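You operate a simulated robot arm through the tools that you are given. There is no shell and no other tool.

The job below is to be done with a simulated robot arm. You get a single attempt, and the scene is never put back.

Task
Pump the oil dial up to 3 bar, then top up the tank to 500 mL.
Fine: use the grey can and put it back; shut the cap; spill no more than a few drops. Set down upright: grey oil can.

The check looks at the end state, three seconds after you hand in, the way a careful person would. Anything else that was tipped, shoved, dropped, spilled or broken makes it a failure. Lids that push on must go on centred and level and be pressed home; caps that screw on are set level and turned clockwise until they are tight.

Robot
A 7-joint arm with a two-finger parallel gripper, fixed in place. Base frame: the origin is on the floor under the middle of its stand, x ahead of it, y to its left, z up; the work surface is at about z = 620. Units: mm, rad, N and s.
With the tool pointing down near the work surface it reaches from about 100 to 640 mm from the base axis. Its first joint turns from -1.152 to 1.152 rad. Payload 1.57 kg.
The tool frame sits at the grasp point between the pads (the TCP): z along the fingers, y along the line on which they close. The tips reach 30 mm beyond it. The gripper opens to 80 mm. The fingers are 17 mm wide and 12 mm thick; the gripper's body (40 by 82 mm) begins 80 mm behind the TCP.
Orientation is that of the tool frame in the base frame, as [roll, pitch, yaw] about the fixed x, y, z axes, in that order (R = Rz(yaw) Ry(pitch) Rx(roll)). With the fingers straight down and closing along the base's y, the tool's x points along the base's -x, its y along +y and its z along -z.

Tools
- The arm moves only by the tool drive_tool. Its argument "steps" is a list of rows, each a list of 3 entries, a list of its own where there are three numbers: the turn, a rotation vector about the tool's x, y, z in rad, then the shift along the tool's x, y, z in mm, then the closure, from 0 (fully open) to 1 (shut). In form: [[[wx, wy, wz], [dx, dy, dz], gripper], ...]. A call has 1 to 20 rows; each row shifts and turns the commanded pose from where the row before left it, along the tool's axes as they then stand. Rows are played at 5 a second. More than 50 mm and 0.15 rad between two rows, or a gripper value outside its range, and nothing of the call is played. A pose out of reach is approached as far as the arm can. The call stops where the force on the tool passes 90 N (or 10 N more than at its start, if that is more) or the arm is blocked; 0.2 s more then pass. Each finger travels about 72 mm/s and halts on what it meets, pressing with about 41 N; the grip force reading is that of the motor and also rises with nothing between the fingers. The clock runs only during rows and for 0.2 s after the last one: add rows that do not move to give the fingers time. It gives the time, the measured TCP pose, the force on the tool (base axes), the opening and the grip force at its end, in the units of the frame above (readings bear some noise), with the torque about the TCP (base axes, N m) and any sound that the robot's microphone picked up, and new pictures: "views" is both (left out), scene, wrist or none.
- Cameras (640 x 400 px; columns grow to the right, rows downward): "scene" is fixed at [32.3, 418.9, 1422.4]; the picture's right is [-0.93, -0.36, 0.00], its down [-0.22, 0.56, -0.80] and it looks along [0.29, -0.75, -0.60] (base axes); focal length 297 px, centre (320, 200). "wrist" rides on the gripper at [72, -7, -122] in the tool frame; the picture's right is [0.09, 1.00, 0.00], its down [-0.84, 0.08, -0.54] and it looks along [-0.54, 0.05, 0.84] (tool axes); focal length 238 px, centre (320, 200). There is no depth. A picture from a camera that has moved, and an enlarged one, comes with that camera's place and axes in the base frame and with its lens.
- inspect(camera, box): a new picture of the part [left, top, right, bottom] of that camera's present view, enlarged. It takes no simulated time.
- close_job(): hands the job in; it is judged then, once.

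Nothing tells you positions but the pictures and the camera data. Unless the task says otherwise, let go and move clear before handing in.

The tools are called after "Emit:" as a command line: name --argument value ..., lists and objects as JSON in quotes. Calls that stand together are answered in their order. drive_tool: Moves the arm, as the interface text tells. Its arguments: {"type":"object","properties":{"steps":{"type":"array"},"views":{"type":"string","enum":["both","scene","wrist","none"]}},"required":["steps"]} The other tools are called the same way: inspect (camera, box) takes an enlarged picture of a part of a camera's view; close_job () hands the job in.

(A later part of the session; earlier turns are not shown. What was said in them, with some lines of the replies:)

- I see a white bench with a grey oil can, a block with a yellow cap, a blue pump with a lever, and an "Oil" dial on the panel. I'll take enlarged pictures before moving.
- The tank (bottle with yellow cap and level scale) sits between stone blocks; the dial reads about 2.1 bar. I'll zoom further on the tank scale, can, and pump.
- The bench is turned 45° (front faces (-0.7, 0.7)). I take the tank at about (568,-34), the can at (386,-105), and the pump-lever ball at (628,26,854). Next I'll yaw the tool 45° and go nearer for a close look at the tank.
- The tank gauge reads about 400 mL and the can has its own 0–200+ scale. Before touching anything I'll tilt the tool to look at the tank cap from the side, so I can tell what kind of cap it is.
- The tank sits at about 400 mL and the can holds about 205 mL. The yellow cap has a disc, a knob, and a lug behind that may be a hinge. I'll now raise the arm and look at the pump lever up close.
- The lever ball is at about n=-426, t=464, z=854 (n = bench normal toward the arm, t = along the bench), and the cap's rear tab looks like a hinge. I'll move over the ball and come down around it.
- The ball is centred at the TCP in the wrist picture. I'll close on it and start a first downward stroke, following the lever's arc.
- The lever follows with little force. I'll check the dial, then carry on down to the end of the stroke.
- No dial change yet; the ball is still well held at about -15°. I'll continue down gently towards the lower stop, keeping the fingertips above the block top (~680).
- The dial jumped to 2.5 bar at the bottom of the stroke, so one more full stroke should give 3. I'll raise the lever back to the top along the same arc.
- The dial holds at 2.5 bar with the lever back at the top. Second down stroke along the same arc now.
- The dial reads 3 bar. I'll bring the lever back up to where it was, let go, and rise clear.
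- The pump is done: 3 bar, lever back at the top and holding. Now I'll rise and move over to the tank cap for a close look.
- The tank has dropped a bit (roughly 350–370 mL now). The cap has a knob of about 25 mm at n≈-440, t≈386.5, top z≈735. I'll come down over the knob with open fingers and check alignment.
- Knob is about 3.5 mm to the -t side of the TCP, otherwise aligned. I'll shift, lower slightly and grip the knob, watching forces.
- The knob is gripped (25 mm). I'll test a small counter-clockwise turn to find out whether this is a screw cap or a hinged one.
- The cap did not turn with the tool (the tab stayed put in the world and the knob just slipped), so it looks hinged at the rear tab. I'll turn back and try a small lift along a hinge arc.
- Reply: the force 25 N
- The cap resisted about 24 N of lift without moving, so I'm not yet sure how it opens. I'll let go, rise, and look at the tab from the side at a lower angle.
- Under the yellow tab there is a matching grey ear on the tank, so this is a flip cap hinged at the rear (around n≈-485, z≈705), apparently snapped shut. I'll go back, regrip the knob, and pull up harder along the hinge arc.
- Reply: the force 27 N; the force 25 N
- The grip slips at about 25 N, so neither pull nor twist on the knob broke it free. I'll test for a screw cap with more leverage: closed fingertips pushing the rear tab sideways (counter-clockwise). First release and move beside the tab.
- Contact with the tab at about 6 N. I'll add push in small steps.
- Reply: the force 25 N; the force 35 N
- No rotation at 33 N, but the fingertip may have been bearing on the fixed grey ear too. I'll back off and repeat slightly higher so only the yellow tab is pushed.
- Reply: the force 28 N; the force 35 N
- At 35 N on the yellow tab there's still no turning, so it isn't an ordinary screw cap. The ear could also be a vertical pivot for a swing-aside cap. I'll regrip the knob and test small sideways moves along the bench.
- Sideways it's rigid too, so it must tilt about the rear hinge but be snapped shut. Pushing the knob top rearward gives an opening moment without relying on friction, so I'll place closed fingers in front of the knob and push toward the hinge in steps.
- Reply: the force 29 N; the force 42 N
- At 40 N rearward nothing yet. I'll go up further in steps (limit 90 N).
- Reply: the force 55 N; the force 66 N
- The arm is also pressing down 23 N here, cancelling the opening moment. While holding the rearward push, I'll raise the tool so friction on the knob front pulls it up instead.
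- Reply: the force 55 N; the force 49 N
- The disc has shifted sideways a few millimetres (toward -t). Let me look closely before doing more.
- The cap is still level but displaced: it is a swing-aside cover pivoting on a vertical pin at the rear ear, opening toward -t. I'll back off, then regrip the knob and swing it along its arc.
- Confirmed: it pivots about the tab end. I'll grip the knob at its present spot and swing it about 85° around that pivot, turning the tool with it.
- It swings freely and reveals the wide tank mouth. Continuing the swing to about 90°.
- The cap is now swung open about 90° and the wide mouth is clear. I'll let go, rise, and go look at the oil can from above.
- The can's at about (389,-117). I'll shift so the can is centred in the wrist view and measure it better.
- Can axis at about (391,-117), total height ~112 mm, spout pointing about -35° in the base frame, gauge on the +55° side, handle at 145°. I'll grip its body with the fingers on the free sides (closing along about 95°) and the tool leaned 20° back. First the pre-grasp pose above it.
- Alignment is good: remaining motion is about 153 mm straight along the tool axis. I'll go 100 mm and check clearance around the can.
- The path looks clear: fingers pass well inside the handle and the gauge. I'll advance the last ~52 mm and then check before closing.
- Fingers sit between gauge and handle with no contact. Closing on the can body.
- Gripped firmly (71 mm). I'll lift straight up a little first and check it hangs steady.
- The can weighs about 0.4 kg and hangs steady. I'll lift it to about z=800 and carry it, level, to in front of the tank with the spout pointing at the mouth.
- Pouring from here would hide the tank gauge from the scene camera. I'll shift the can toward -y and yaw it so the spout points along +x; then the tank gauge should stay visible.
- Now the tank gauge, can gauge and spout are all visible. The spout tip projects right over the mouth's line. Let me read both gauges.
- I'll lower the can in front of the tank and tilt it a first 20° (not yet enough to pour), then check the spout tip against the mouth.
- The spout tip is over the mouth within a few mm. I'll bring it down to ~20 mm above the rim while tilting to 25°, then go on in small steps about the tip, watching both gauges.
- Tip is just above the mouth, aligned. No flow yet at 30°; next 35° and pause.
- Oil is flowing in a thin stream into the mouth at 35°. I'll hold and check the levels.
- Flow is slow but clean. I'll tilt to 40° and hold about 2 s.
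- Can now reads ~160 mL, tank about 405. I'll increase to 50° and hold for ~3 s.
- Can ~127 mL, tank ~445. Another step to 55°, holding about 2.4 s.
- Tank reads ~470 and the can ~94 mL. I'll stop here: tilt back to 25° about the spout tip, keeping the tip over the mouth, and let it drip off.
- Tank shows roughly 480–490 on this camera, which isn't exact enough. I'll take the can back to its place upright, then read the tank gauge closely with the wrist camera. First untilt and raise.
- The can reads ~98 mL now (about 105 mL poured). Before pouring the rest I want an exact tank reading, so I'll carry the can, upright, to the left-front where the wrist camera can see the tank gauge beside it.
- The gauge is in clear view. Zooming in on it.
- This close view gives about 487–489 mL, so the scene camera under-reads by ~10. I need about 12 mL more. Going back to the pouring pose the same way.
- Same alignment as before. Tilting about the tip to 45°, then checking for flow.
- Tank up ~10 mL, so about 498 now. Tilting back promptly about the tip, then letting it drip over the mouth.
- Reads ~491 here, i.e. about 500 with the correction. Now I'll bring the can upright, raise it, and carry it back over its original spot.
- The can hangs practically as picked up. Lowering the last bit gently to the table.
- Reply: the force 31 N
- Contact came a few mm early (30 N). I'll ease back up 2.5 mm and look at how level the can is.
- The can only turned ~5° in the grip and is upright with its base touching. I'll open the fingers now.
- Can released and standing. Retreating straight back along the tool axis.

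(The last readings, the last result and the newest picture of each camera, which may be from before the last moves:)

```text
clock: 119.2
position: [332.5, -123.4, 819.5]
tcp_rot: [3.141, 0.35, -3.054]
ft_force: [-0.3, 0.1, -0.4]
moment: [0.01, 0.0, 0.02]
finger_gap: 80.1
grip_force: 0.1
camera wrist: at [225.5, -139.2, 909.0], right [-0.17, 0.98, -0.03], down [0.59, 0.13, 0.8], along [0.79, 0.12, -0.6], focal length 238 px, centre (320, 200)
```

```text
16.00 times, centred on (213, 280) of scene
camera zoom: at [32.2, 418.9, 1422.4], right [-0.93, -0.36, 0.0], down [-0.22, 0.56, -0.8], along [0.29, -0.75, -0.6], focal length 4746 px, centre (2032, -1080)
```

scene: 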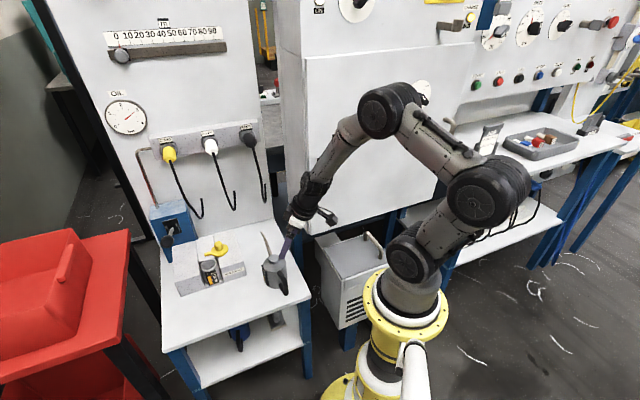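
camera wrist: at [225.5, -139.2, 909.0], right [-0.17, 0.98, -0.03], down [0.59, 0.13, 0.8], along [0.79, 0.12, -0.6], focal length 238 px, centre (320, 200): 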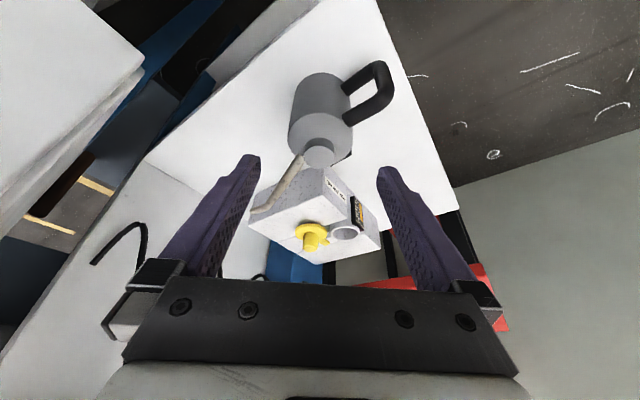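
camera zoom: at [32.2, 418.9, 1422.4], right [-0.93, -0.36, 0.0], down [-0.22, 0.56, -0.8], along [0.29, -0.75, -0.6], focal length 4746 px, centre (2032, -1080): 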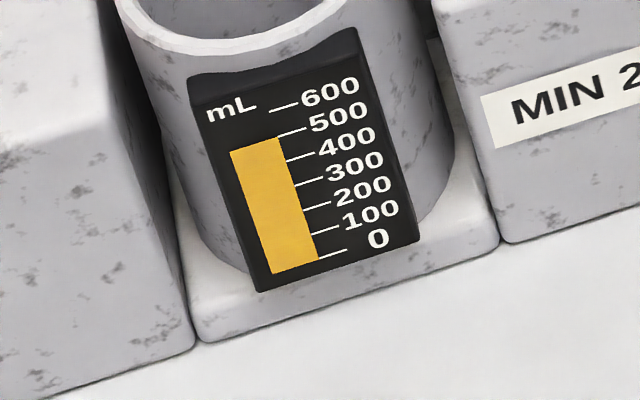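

The can is back upright in its place. Next I'll take the front view of the tank gauge with the wrist camera to confirm the level before closing the cap.

Emit:
drive_tool --steps '[[[0.05, 0, 0.1374], [0, 0, -20], 0], [[0.05, 0, 0.1374], [0, 0, -20], 0], [[0.05, 0, 0.1374], [0, 0, 0], 0], [[0.05, 0, 0.1374], [0, 0, 0], 0], [[0.05, 0, 0.1374], [0, 0, 0], 0], [[0.05, 0, 0.1374], [0, 0, 0], 0], [[0, -0.125, 0], [0, 0, 0], 0], [[0, -0.125, 0], [0, 0, 0], 0], [[0, 0, 0], [0, 0, 0], 0]]' --views "none"

```text
clock: 121.2
position: [319.8, -123.8, 854.5]
tcp_rot: [3.139, 0.599, 2.352]
ft_force: [-0.1, -0.4, 0.1]
moment: [-0.02, 0.04, -0.03]
finger_gap: 79.9
grip_force: 0.1
```

Emit:
drive_tool --steps '[[[0, 0, 0], [-0.7, 39.7, 0.45], 0], [[0, 0, 0], [-0.7, 39.7, 0.45], 0], [[0, 0, 0], [-0.7, 39.7, 0.45], 0], [[0, 0, 0], [-0.7, 39.7, 0.45], 0], [[0, 0, 0], [-0.7, 39.7, 0.45], 0], [[0, 0, 0], [-0.6, 39.7, 0.45], 0], [[0, 0, 0], [21.6, 0, 31.5], 0], [[0, 0, 0], [21.6, 0, 31.5], 0], [[0, 0, 0], [21.6, 0, 31.5], 0], [[0, 0, 0], [0, 0, 0], 0]]' --views "wrist"

Emit:
inspect --camera "wrist" --box '[290, 130, 350, 200]'

Emit:
inspect --camera "wrist" --box '[230, 120, 400, 290]'

```text
clock: 123.4
position: [494.7, 41.6, 741.1]
tcp_rot: [3.14, 0.598, 2.351]
ft_force: [-0.2, 0.0, 0.5]
moment: [-0.01, -0.05, 0.0]
finger_gap: 80.0
grip_force: 0.0
camera wrist: at [400.0, 128.6, 801.6], right [0.65, 0.75, -0.05], down [0.32, -0.22, 0.92], along [0.68, -0.62, -0.39], focal length 238 px, centre (320, 200)
```

wrist: 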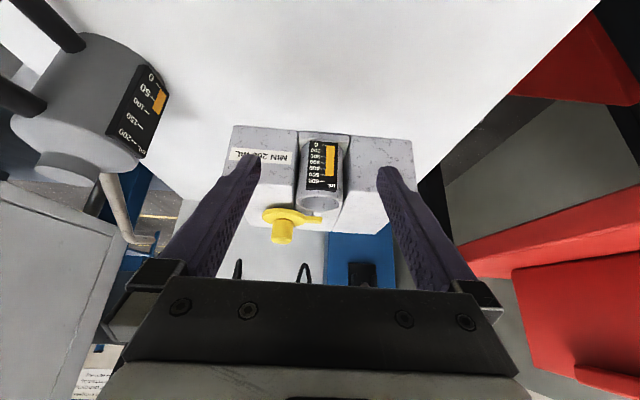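

```text
5.71 times, centred on (320, 165) of wrist
camera zoom: at [400.0, 128.6, 801.6], right [0.65, 0.75, -0.05], down [0.32, -0.22, 0.92], along [0.68, -0.62, -0.39], focal length 1362 px, centre (320, 400)
```

zoom: 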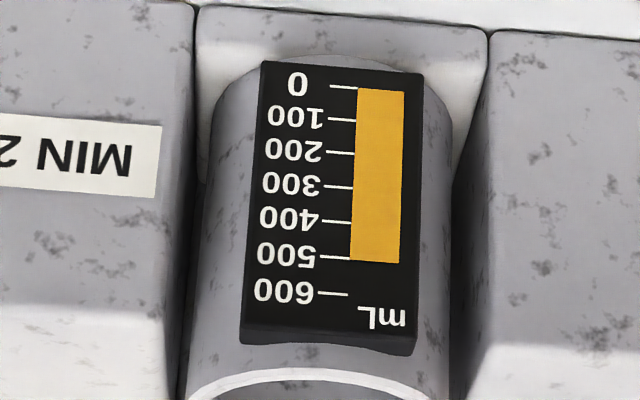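

```text
2.35 times, centred on (315, 205) of wrist
camera zoom: at [400.0, 128.6, 801.6], right [0.65, 0.75, -0.05], down [0.32, -0.22, 0.92], along [0.68, -0.62, -0.39], focal length 561 px, centre (332, 188)
```

zoom: 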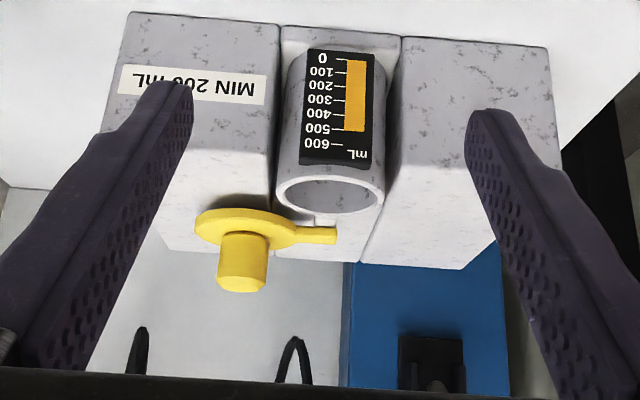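

The gauge now reads 500 mL. Time to shut the cap: I'll go back over the knob with the same orientation as when I released it.

Emit:
drive_tool --steps '[[[0, 0.15, 0], [0, 0, -25], 0], [[0, 0.15, 0], [0, 0, -25], 0], [[0, 0.15, 0], [0, 0, -25], 0], [[0, 0.149, 0], [0, 0, -25], 0], [[0, 0, -0.1456], [0, 0, -10], 0], [[0, 0, -0.1456], [0, 0, 0], 0], [[0, 0, -0.1456], [0, 0, 0], 0], [[0, 0, -0.1456], [0, 0, 0], 0], [[0, 0, -0.1456], [0, 0, 0], 0], [[0, 0, -0.1456], [0, 0, 0], 0], [[0, 0, -0.1456], [0, 0, 0], 0], [[0, 0, -0.1456], [0, 0, 0], 0], [[0, 0, -0.1456], [0, 0, 0], 0], [[0, 0, -0.1456], [0, 0, 0], 0], [[0, 0, 0], [0, 0, 0], 0]]' --views "none"

```text
clock: 126.6
position: [468.5, 67.9, 842.5]
tcp_rot: [-3.141, 0.002, -2.476]
ft_force: [-0.3, 0.4, -0.4]
moment: [-0.01, -0.01, 0.0]
finger_gap: 80.0
grip_force: 0.1
```

Emit:
drive_tool --steps '[[[0, 0, 0], [2.1, -40.5, 0], 0], [[0, 0, 0], [2.1, -40.5, 0], 0], [[0, 0, 0], [2.1, -40.5, 0], 0], [[0, 0, 0], [2.1, -40.5, 0], 0], [[0, 0, 0], [2.1, -40.4, 0], 0], [[0, 0, 0], [0, 0, 35], 0], [[0, 0, 0], [0, 0, 35], 0], [[0, 0, 0], [0, 0, 20], 0], [[0, 0, 0], [0, 0, 0], 0]]' --views "both"

Emit:
inspect --camera "wrist" --box '[220, 80, 420, 290]'

```text
clock: 128.6
position: [585.4, -97.8, 752.6]
tcp_rot: [-3.141, 0.002, -2.476]
ft_force: [0.1, 0.0, 1.1]
moment: [0.02, 0.02, 0.0]
finger_gap: 80.1
grip_force: 0.1
camera wrist: at [533.0, -147.6, 875.2], right [-0.69, 0.73, 0.0], down [0.61, 0.58, 0.54], along [0.39, 0.37, -0.84], focal length 238 px, centre (320, 200)
```

scene: 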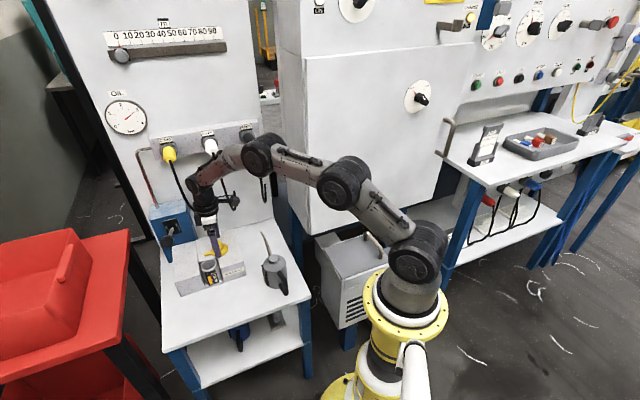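
wrist: 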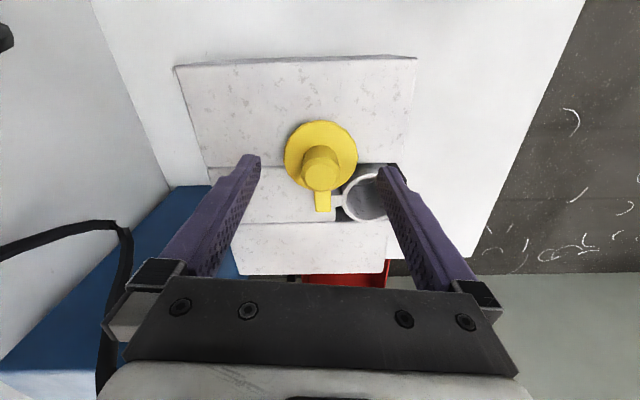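

```text
1.90 times, centred on (320, 185) of wrist
camera zoom: at [533.0, -147.6, 875.2], right [-0.69, 0.73, 0.0], down [0.61, 0.58, 0.54], along [0.39, 0.37, -0.84], focal length 454 px, centre (320, 229)
```

zoom: 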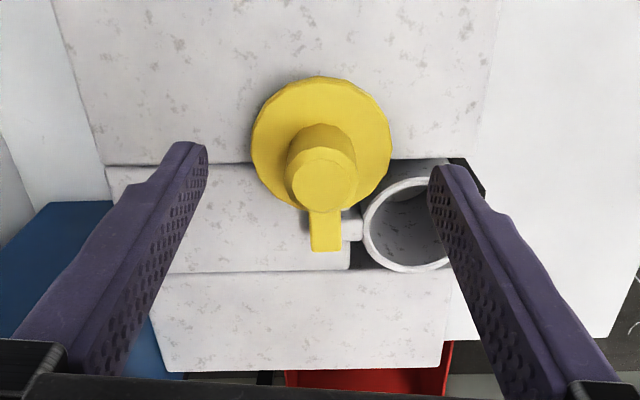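

Knob is centred between the fingers. Lowering, gripping, and swinging the cap back along its arc.

Emit:
drive_tool --steps '[[[0, 0, 0], [0, 0, 10], 0], [[0, 0, 0], [0, 0, 0], 1], [[0, 0, 0], [0, 0, 0], 1], [[0, 0, 0], [0, 0, 0], 1], [[0, 0, 0], [0, 0, 0], 1], [[0, 0, 0.145], [0.365, 6.08, 0], 1], [[0, 0, 0.145], [0.365, 6.08, 0], 1], [[0, 0, 0.145], [0.365, 6.08, 0], 1], [[0, 0, 0.145], [0.365, 6.08, 0], 1], [[0, 0, 0.145], [0.365, 6.08, 0], 1], [[0, 0, 0.145], [0.365, 6.08, 0], 1], [[0, 0, 0.145], [0.365, 6.08, 0], 1], [[0, 0, 0.145], [0.365, 6.08, 0], 1], [[0, 0, 0.145], [0.365, 6.08, 0], 1], [[0, 0, 0], [0, 0, 0], 1]]' --views "both"

Emit:
inspect --camera "scene" --box '[180, 230, 250, 300]'

```text
clock: 131.8
position: [577.3, -48.7, 742.8]
tcp_rot: [3.141, 0.0, 2.5]
ft_force: [-1.2, -8.0, -1.3]
moment: [-0.4, 0.59, -0.31]
finger_gap: 25.2
grip_force: 36.3
camera wrist: at [516.4, -9.7, 865.4], right [0.52, 0.85, 0.0], down [0.72, -0.44, 0.54], along [0.46, -0.28, -0.84], focal length 238 px, centre (320, 200)
```

scene: 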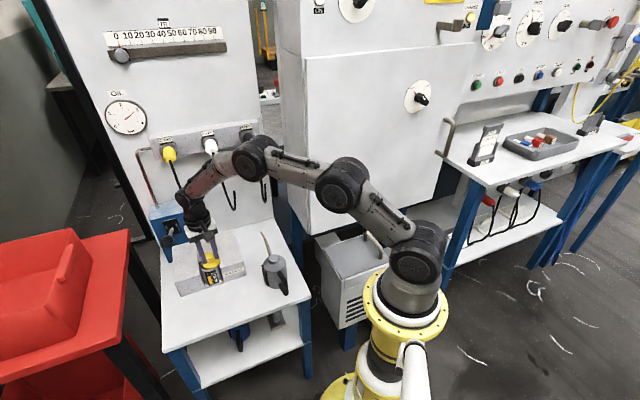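
wrist: 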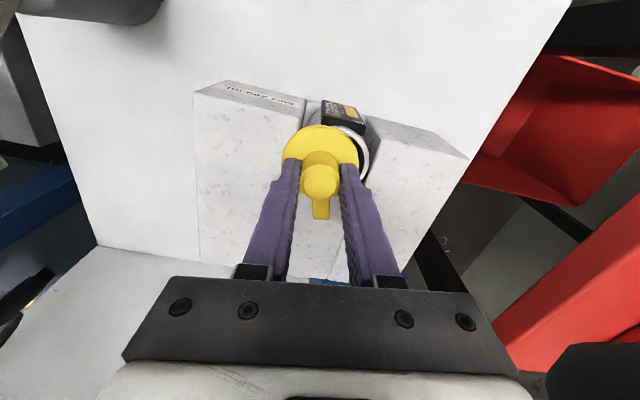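

```text
5.71 times, centred on (215, 265) of scene
camera zoom: at [32.3, 418.7, 1422.4], right [-0.93, -0.36, 0.0], down [-0.22, 0.56, -0.8], along [0.29, -0.75, -0.6], focal length 1695 px, centre (920, -171)
```

zoom: 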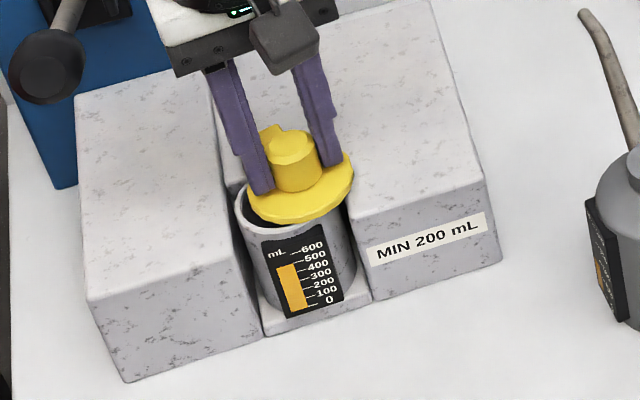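

Nearly closed. Two more steps to the closed position.

Emit:
drive_tool --steps '[[[0, 0, 0.145], [0.365, 6.08, 0], 1], [[0, 0, 0.133], [0.3, 5.5, 0], 1], [[0, 0, 0], [0, 0, 0], 1], [[0, 0, 0], [0, 0.8, 0], 1], [[0, 0, 0], [0, 0, 0], 1]]' --views "wrist"

Emit:
inspect --camera "scene" --box '[190, 240, 240, 290]'

Emit:
inspect --camera "wrist" --box '[220, 80, 420, 290]'

```text
clock: 133.0
position: [583.6, -39.2, 742.9]
tcp_rot: [-3.14, -0.001, 2.221]
ft_force: [-13.5, -14.1, 5.1]
moment: [-0.32, -0.18, -0.23]
finger_gap: 25.0
grip_force: 36.0
camera wrist: at [535.9, 14.4, 865.5], right [0.74, 0.68, 0.0], down [0.57, -0.62, 0.54], along [0.37, -0.4, -0.84], focal length 238 px, centre (320, 200)
```

wrist: 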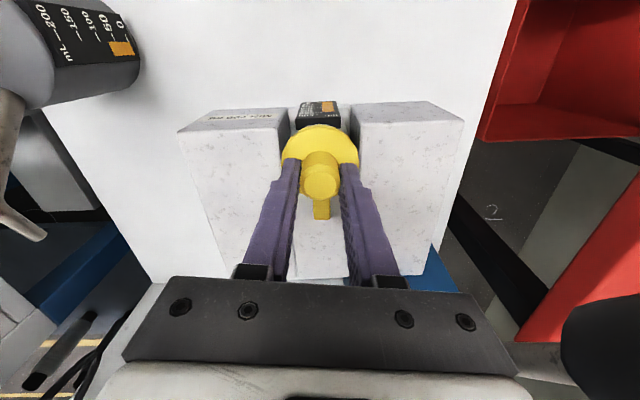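

```text
8.00 times, centred on (215, 265) of scene
camera zoom: at [31.9, 418.6, 1422.5], right [-0.93, -0.36, 0.0], down [-0.22, 0.56, -0.8], along [0.29, -0.75, -0.6], focal length 2373 px, centre (1160, -320)
```

zoom: 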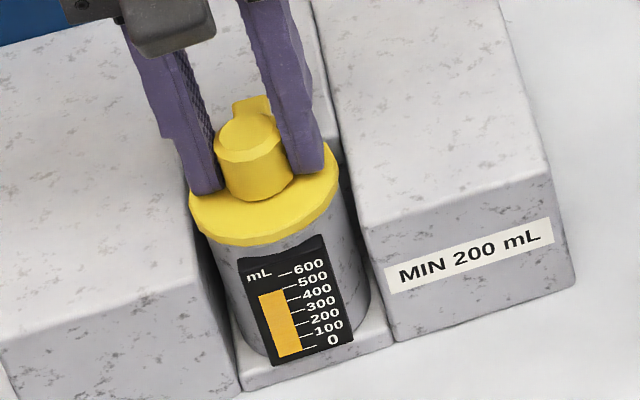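

```text
1.90 times, centred on (320, 185) of wrist
camera zoom: at [535.9, 14.4, 865.5], right [0.74, 0.68, 0.0], down [0.57, -0.62, 0.54], along [0.37, -0.4, -0.84], focal length 454 px, centre (320, 229)
```

zoom: 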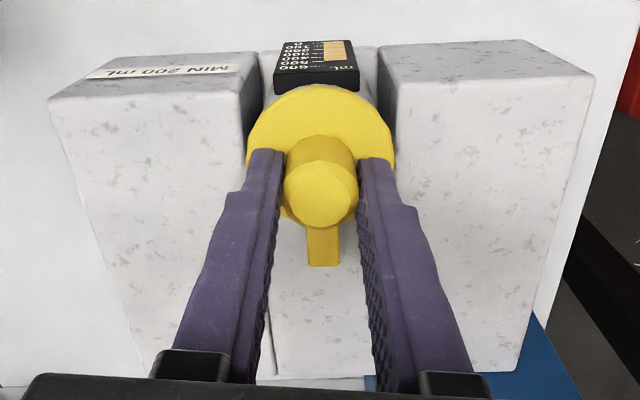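

The cap is back at its closed stop (disc concentric with the tank, ~19 N against the stop). Releasing and rising.

Emit:
drive_tool --steps '[[[0, 0, 0], [0, 0, 0], 0], [[0, 0, 0], [0, 0, 0], 0], [[0, 0, 0], [0, 0, 0], 0], [[0, 0, 0], [0, 0, -30], 0], [[0, 0, 0], [0, 0, -40], 0], [[0, 0, 0], [0, 0, 0], 0]]' --views "both"

Emit:
inspect --camera "wrist" --box '[240, 90, 400, 270]'

Emit:
inspect --camera "scene" --box '[190, 240, 240, 290]'

```text
clock: 134.4
position: [583.8, -38.1, 813.4]
tcp_rot: [-3.141, -0.002, 2.222]
ft_force: [-0.1, 0.1, 0.6]
moment: [0.02, 0.0, 0.02]
finger_gap: 80.1
grip_force: 0.0
camera wrist: at [536.0, 14.9, 935.4], right [0.74, 0.68, 0.0], down [0.57, -0.62, 0.54], along [0.37, -0.4, -0.84], focal length 238 px, centre (320, 200)
```

scene: 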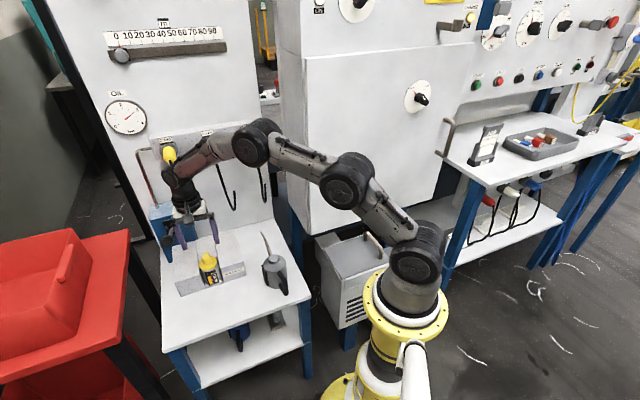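
wrist: 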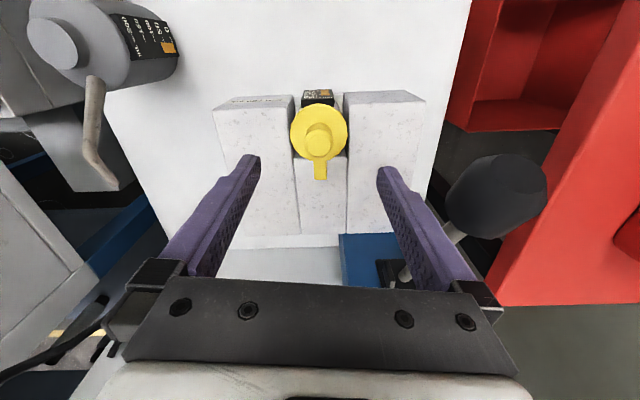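

```text
2.22 times, centred on (320, 180) of wrist
camera zoom: at [536.0, 14.9, 935.4], right [0.74, 0.68, 0.0], down [0.57, -0.62, 0.54], along [0.37, -0.4, -0.84], focal length 530 px, centre (320, 244)
```

zoom: 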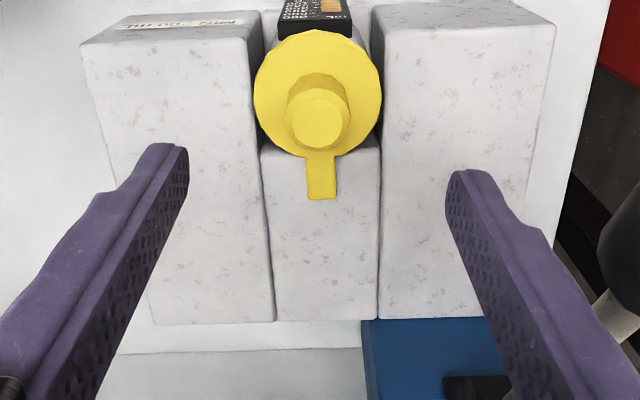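

```text
8.00 times, centred on (215, 265) of scene
camera zoom: at [32.3, 418.9, 1422.4], right [-0.93, -0.36, 0.0], down [-0.22, 0.56, -0.8], along [0.29, -0.75, -0.6], focal length 2373 px, centre (1160, -320)
```

zoom: 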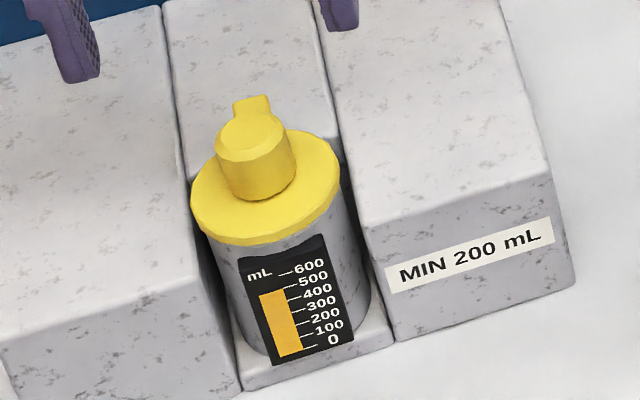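

The cap looks exactly as at the start. I'll move the arm well clear and check the dial, can, table, and gauge once more.

Emit:
drive_tool --steps '[[[0, 0, 0], [0, 0, -45], 0], [[0, 0, 0], [0, 0, -45], 0], [[0, 0, 0], [0, 0, -45], 0], [[0, 0, 0], [40, -10, -20], 0], [[0, 0, 0], [40, -10, -20], 0], [[0, 0, 0], [40, -10, -20], 0], [[0, 0, 0], [40, -10, 0], 0], [[0, 0, 0], [0, 0, 0], 0]]' --views "both"

Emit:
inspect --camera "scene" --box '[95, 80, 155, 140]'

Emit:
inspect --camera "scene" --box '[150, 200, 320, 320]'

Emit:
inspect --camera "scene" --box '[205, 273, 221, 287]'

```text
clock: 136.2
position: [456.0, 63.4, 1007.4]
tcp_rot: [3.14, -0.003, 2.222]
ft_force: [-1.2, 0.0, 0.2]
moment: [0.03, 0.02, 0.02]
finger_gap: 80.0
grip_force: 0.0
camera wrist: at [405.9, 118.0, 1130.1], right [0.73, 0.68, 0.0], down [0.57, -0.62, 0.54], along [0.37, -0.4, -0.84], focal length 238 px, centre (320, 200)
```

scene: 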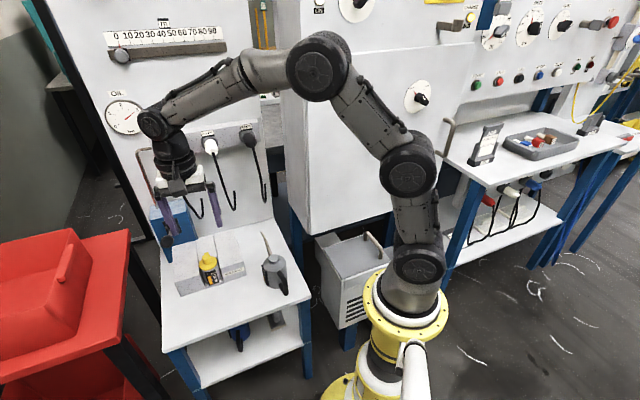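
wrist: 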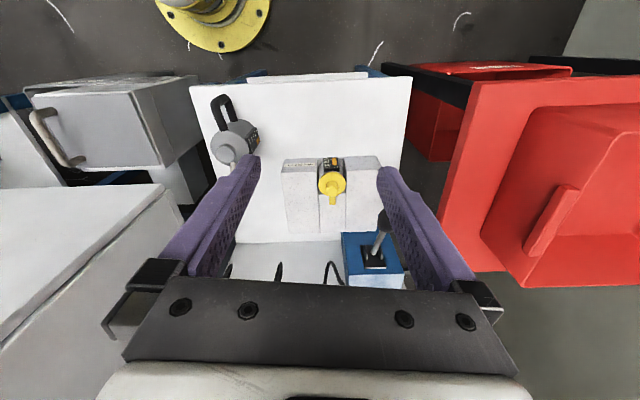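

```text
6.67 times, centred on (125, 110) of scene
camera zoom: at [32.2, 418.9, 1422.4], right [-0.93, -0.36, 0.0], down [-0.22, 0.56, -0.8], along [0.29, -0.75, -0.6], focal length 1978 px, centre (1620, 800)
```

zoom: 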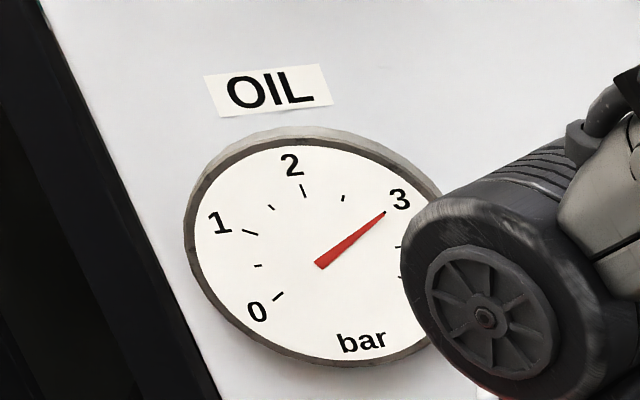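

```text
3.33 times, centred on (235, 260) of scene
camera zoom: at [32.2, 418.9, 1422.4], right [-0.93, -0.36, 0.0], down [-0.22, 0.56, -0.8], along [0.29, -0.75, -0.6], focal length 989 px, centre (603, 0)
```

zoom: 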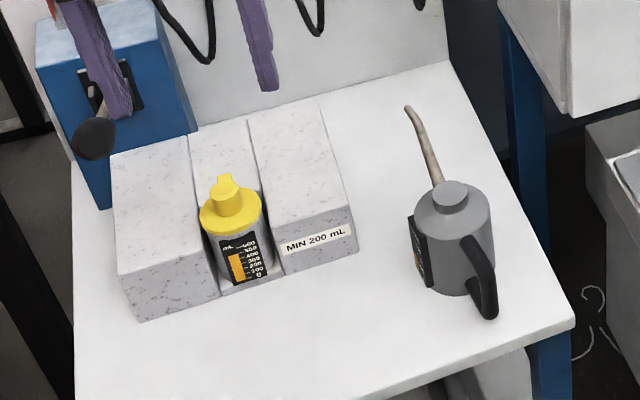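

```text
16.00 times, centred on (213, 280) of scene
camera zoom: at [32.2, 418.9, 1422.4], right [-0.93, -0.36, 0.0], down [-0.22, 0.56, -0.8], along [0.29, -0.75, -0.6], focal length 4746 px, centre (2032, -1080)
```

zoom: 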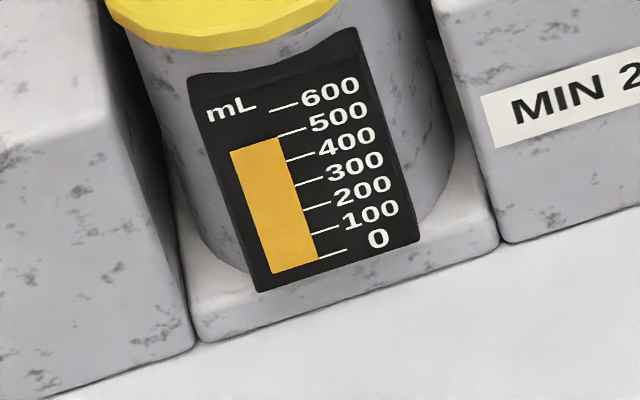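

Everything checks out: the dial is at 3 bar, the tank reads about 500 mL, and the cap is shut. The grey can stands upright where it started, the lever is back at the top, no spill is visible, and the arm is clear. Handing in.

Emit:
close_job

```text
The job is handed in.
```

I pumped the oil dial to 3 bar and topped the tank up to about 500 mL, then handed the job in. I haven't seen the result of the check.

- **Pump:** two full lever strokes took the dial from 2 to 3 bar. I put the lever back at the top and let go, and the dial still read 3 bar at the end.
- **Tank:** a close front view of the gauge read about 500 mL. The fixed scene camera reads about 10 mL lower, so I went by the close view.
- **Cap:** it swings aside on a pivot at the rear, which took a few tries to find. Those included pulling on it and pushing it with up to about 60 N before it moved. I swung it back to its closed stop, and it looks the same as at the start.
- **Grey can:** it stands upright in its original place. It turned about 5° in the grip and touched the table with about 30 N when I set it down, but it settled level.
- **Spills:** the oil poured in a thin stream straight into the tank, and I saw no oil on the table or blocks afterwards.
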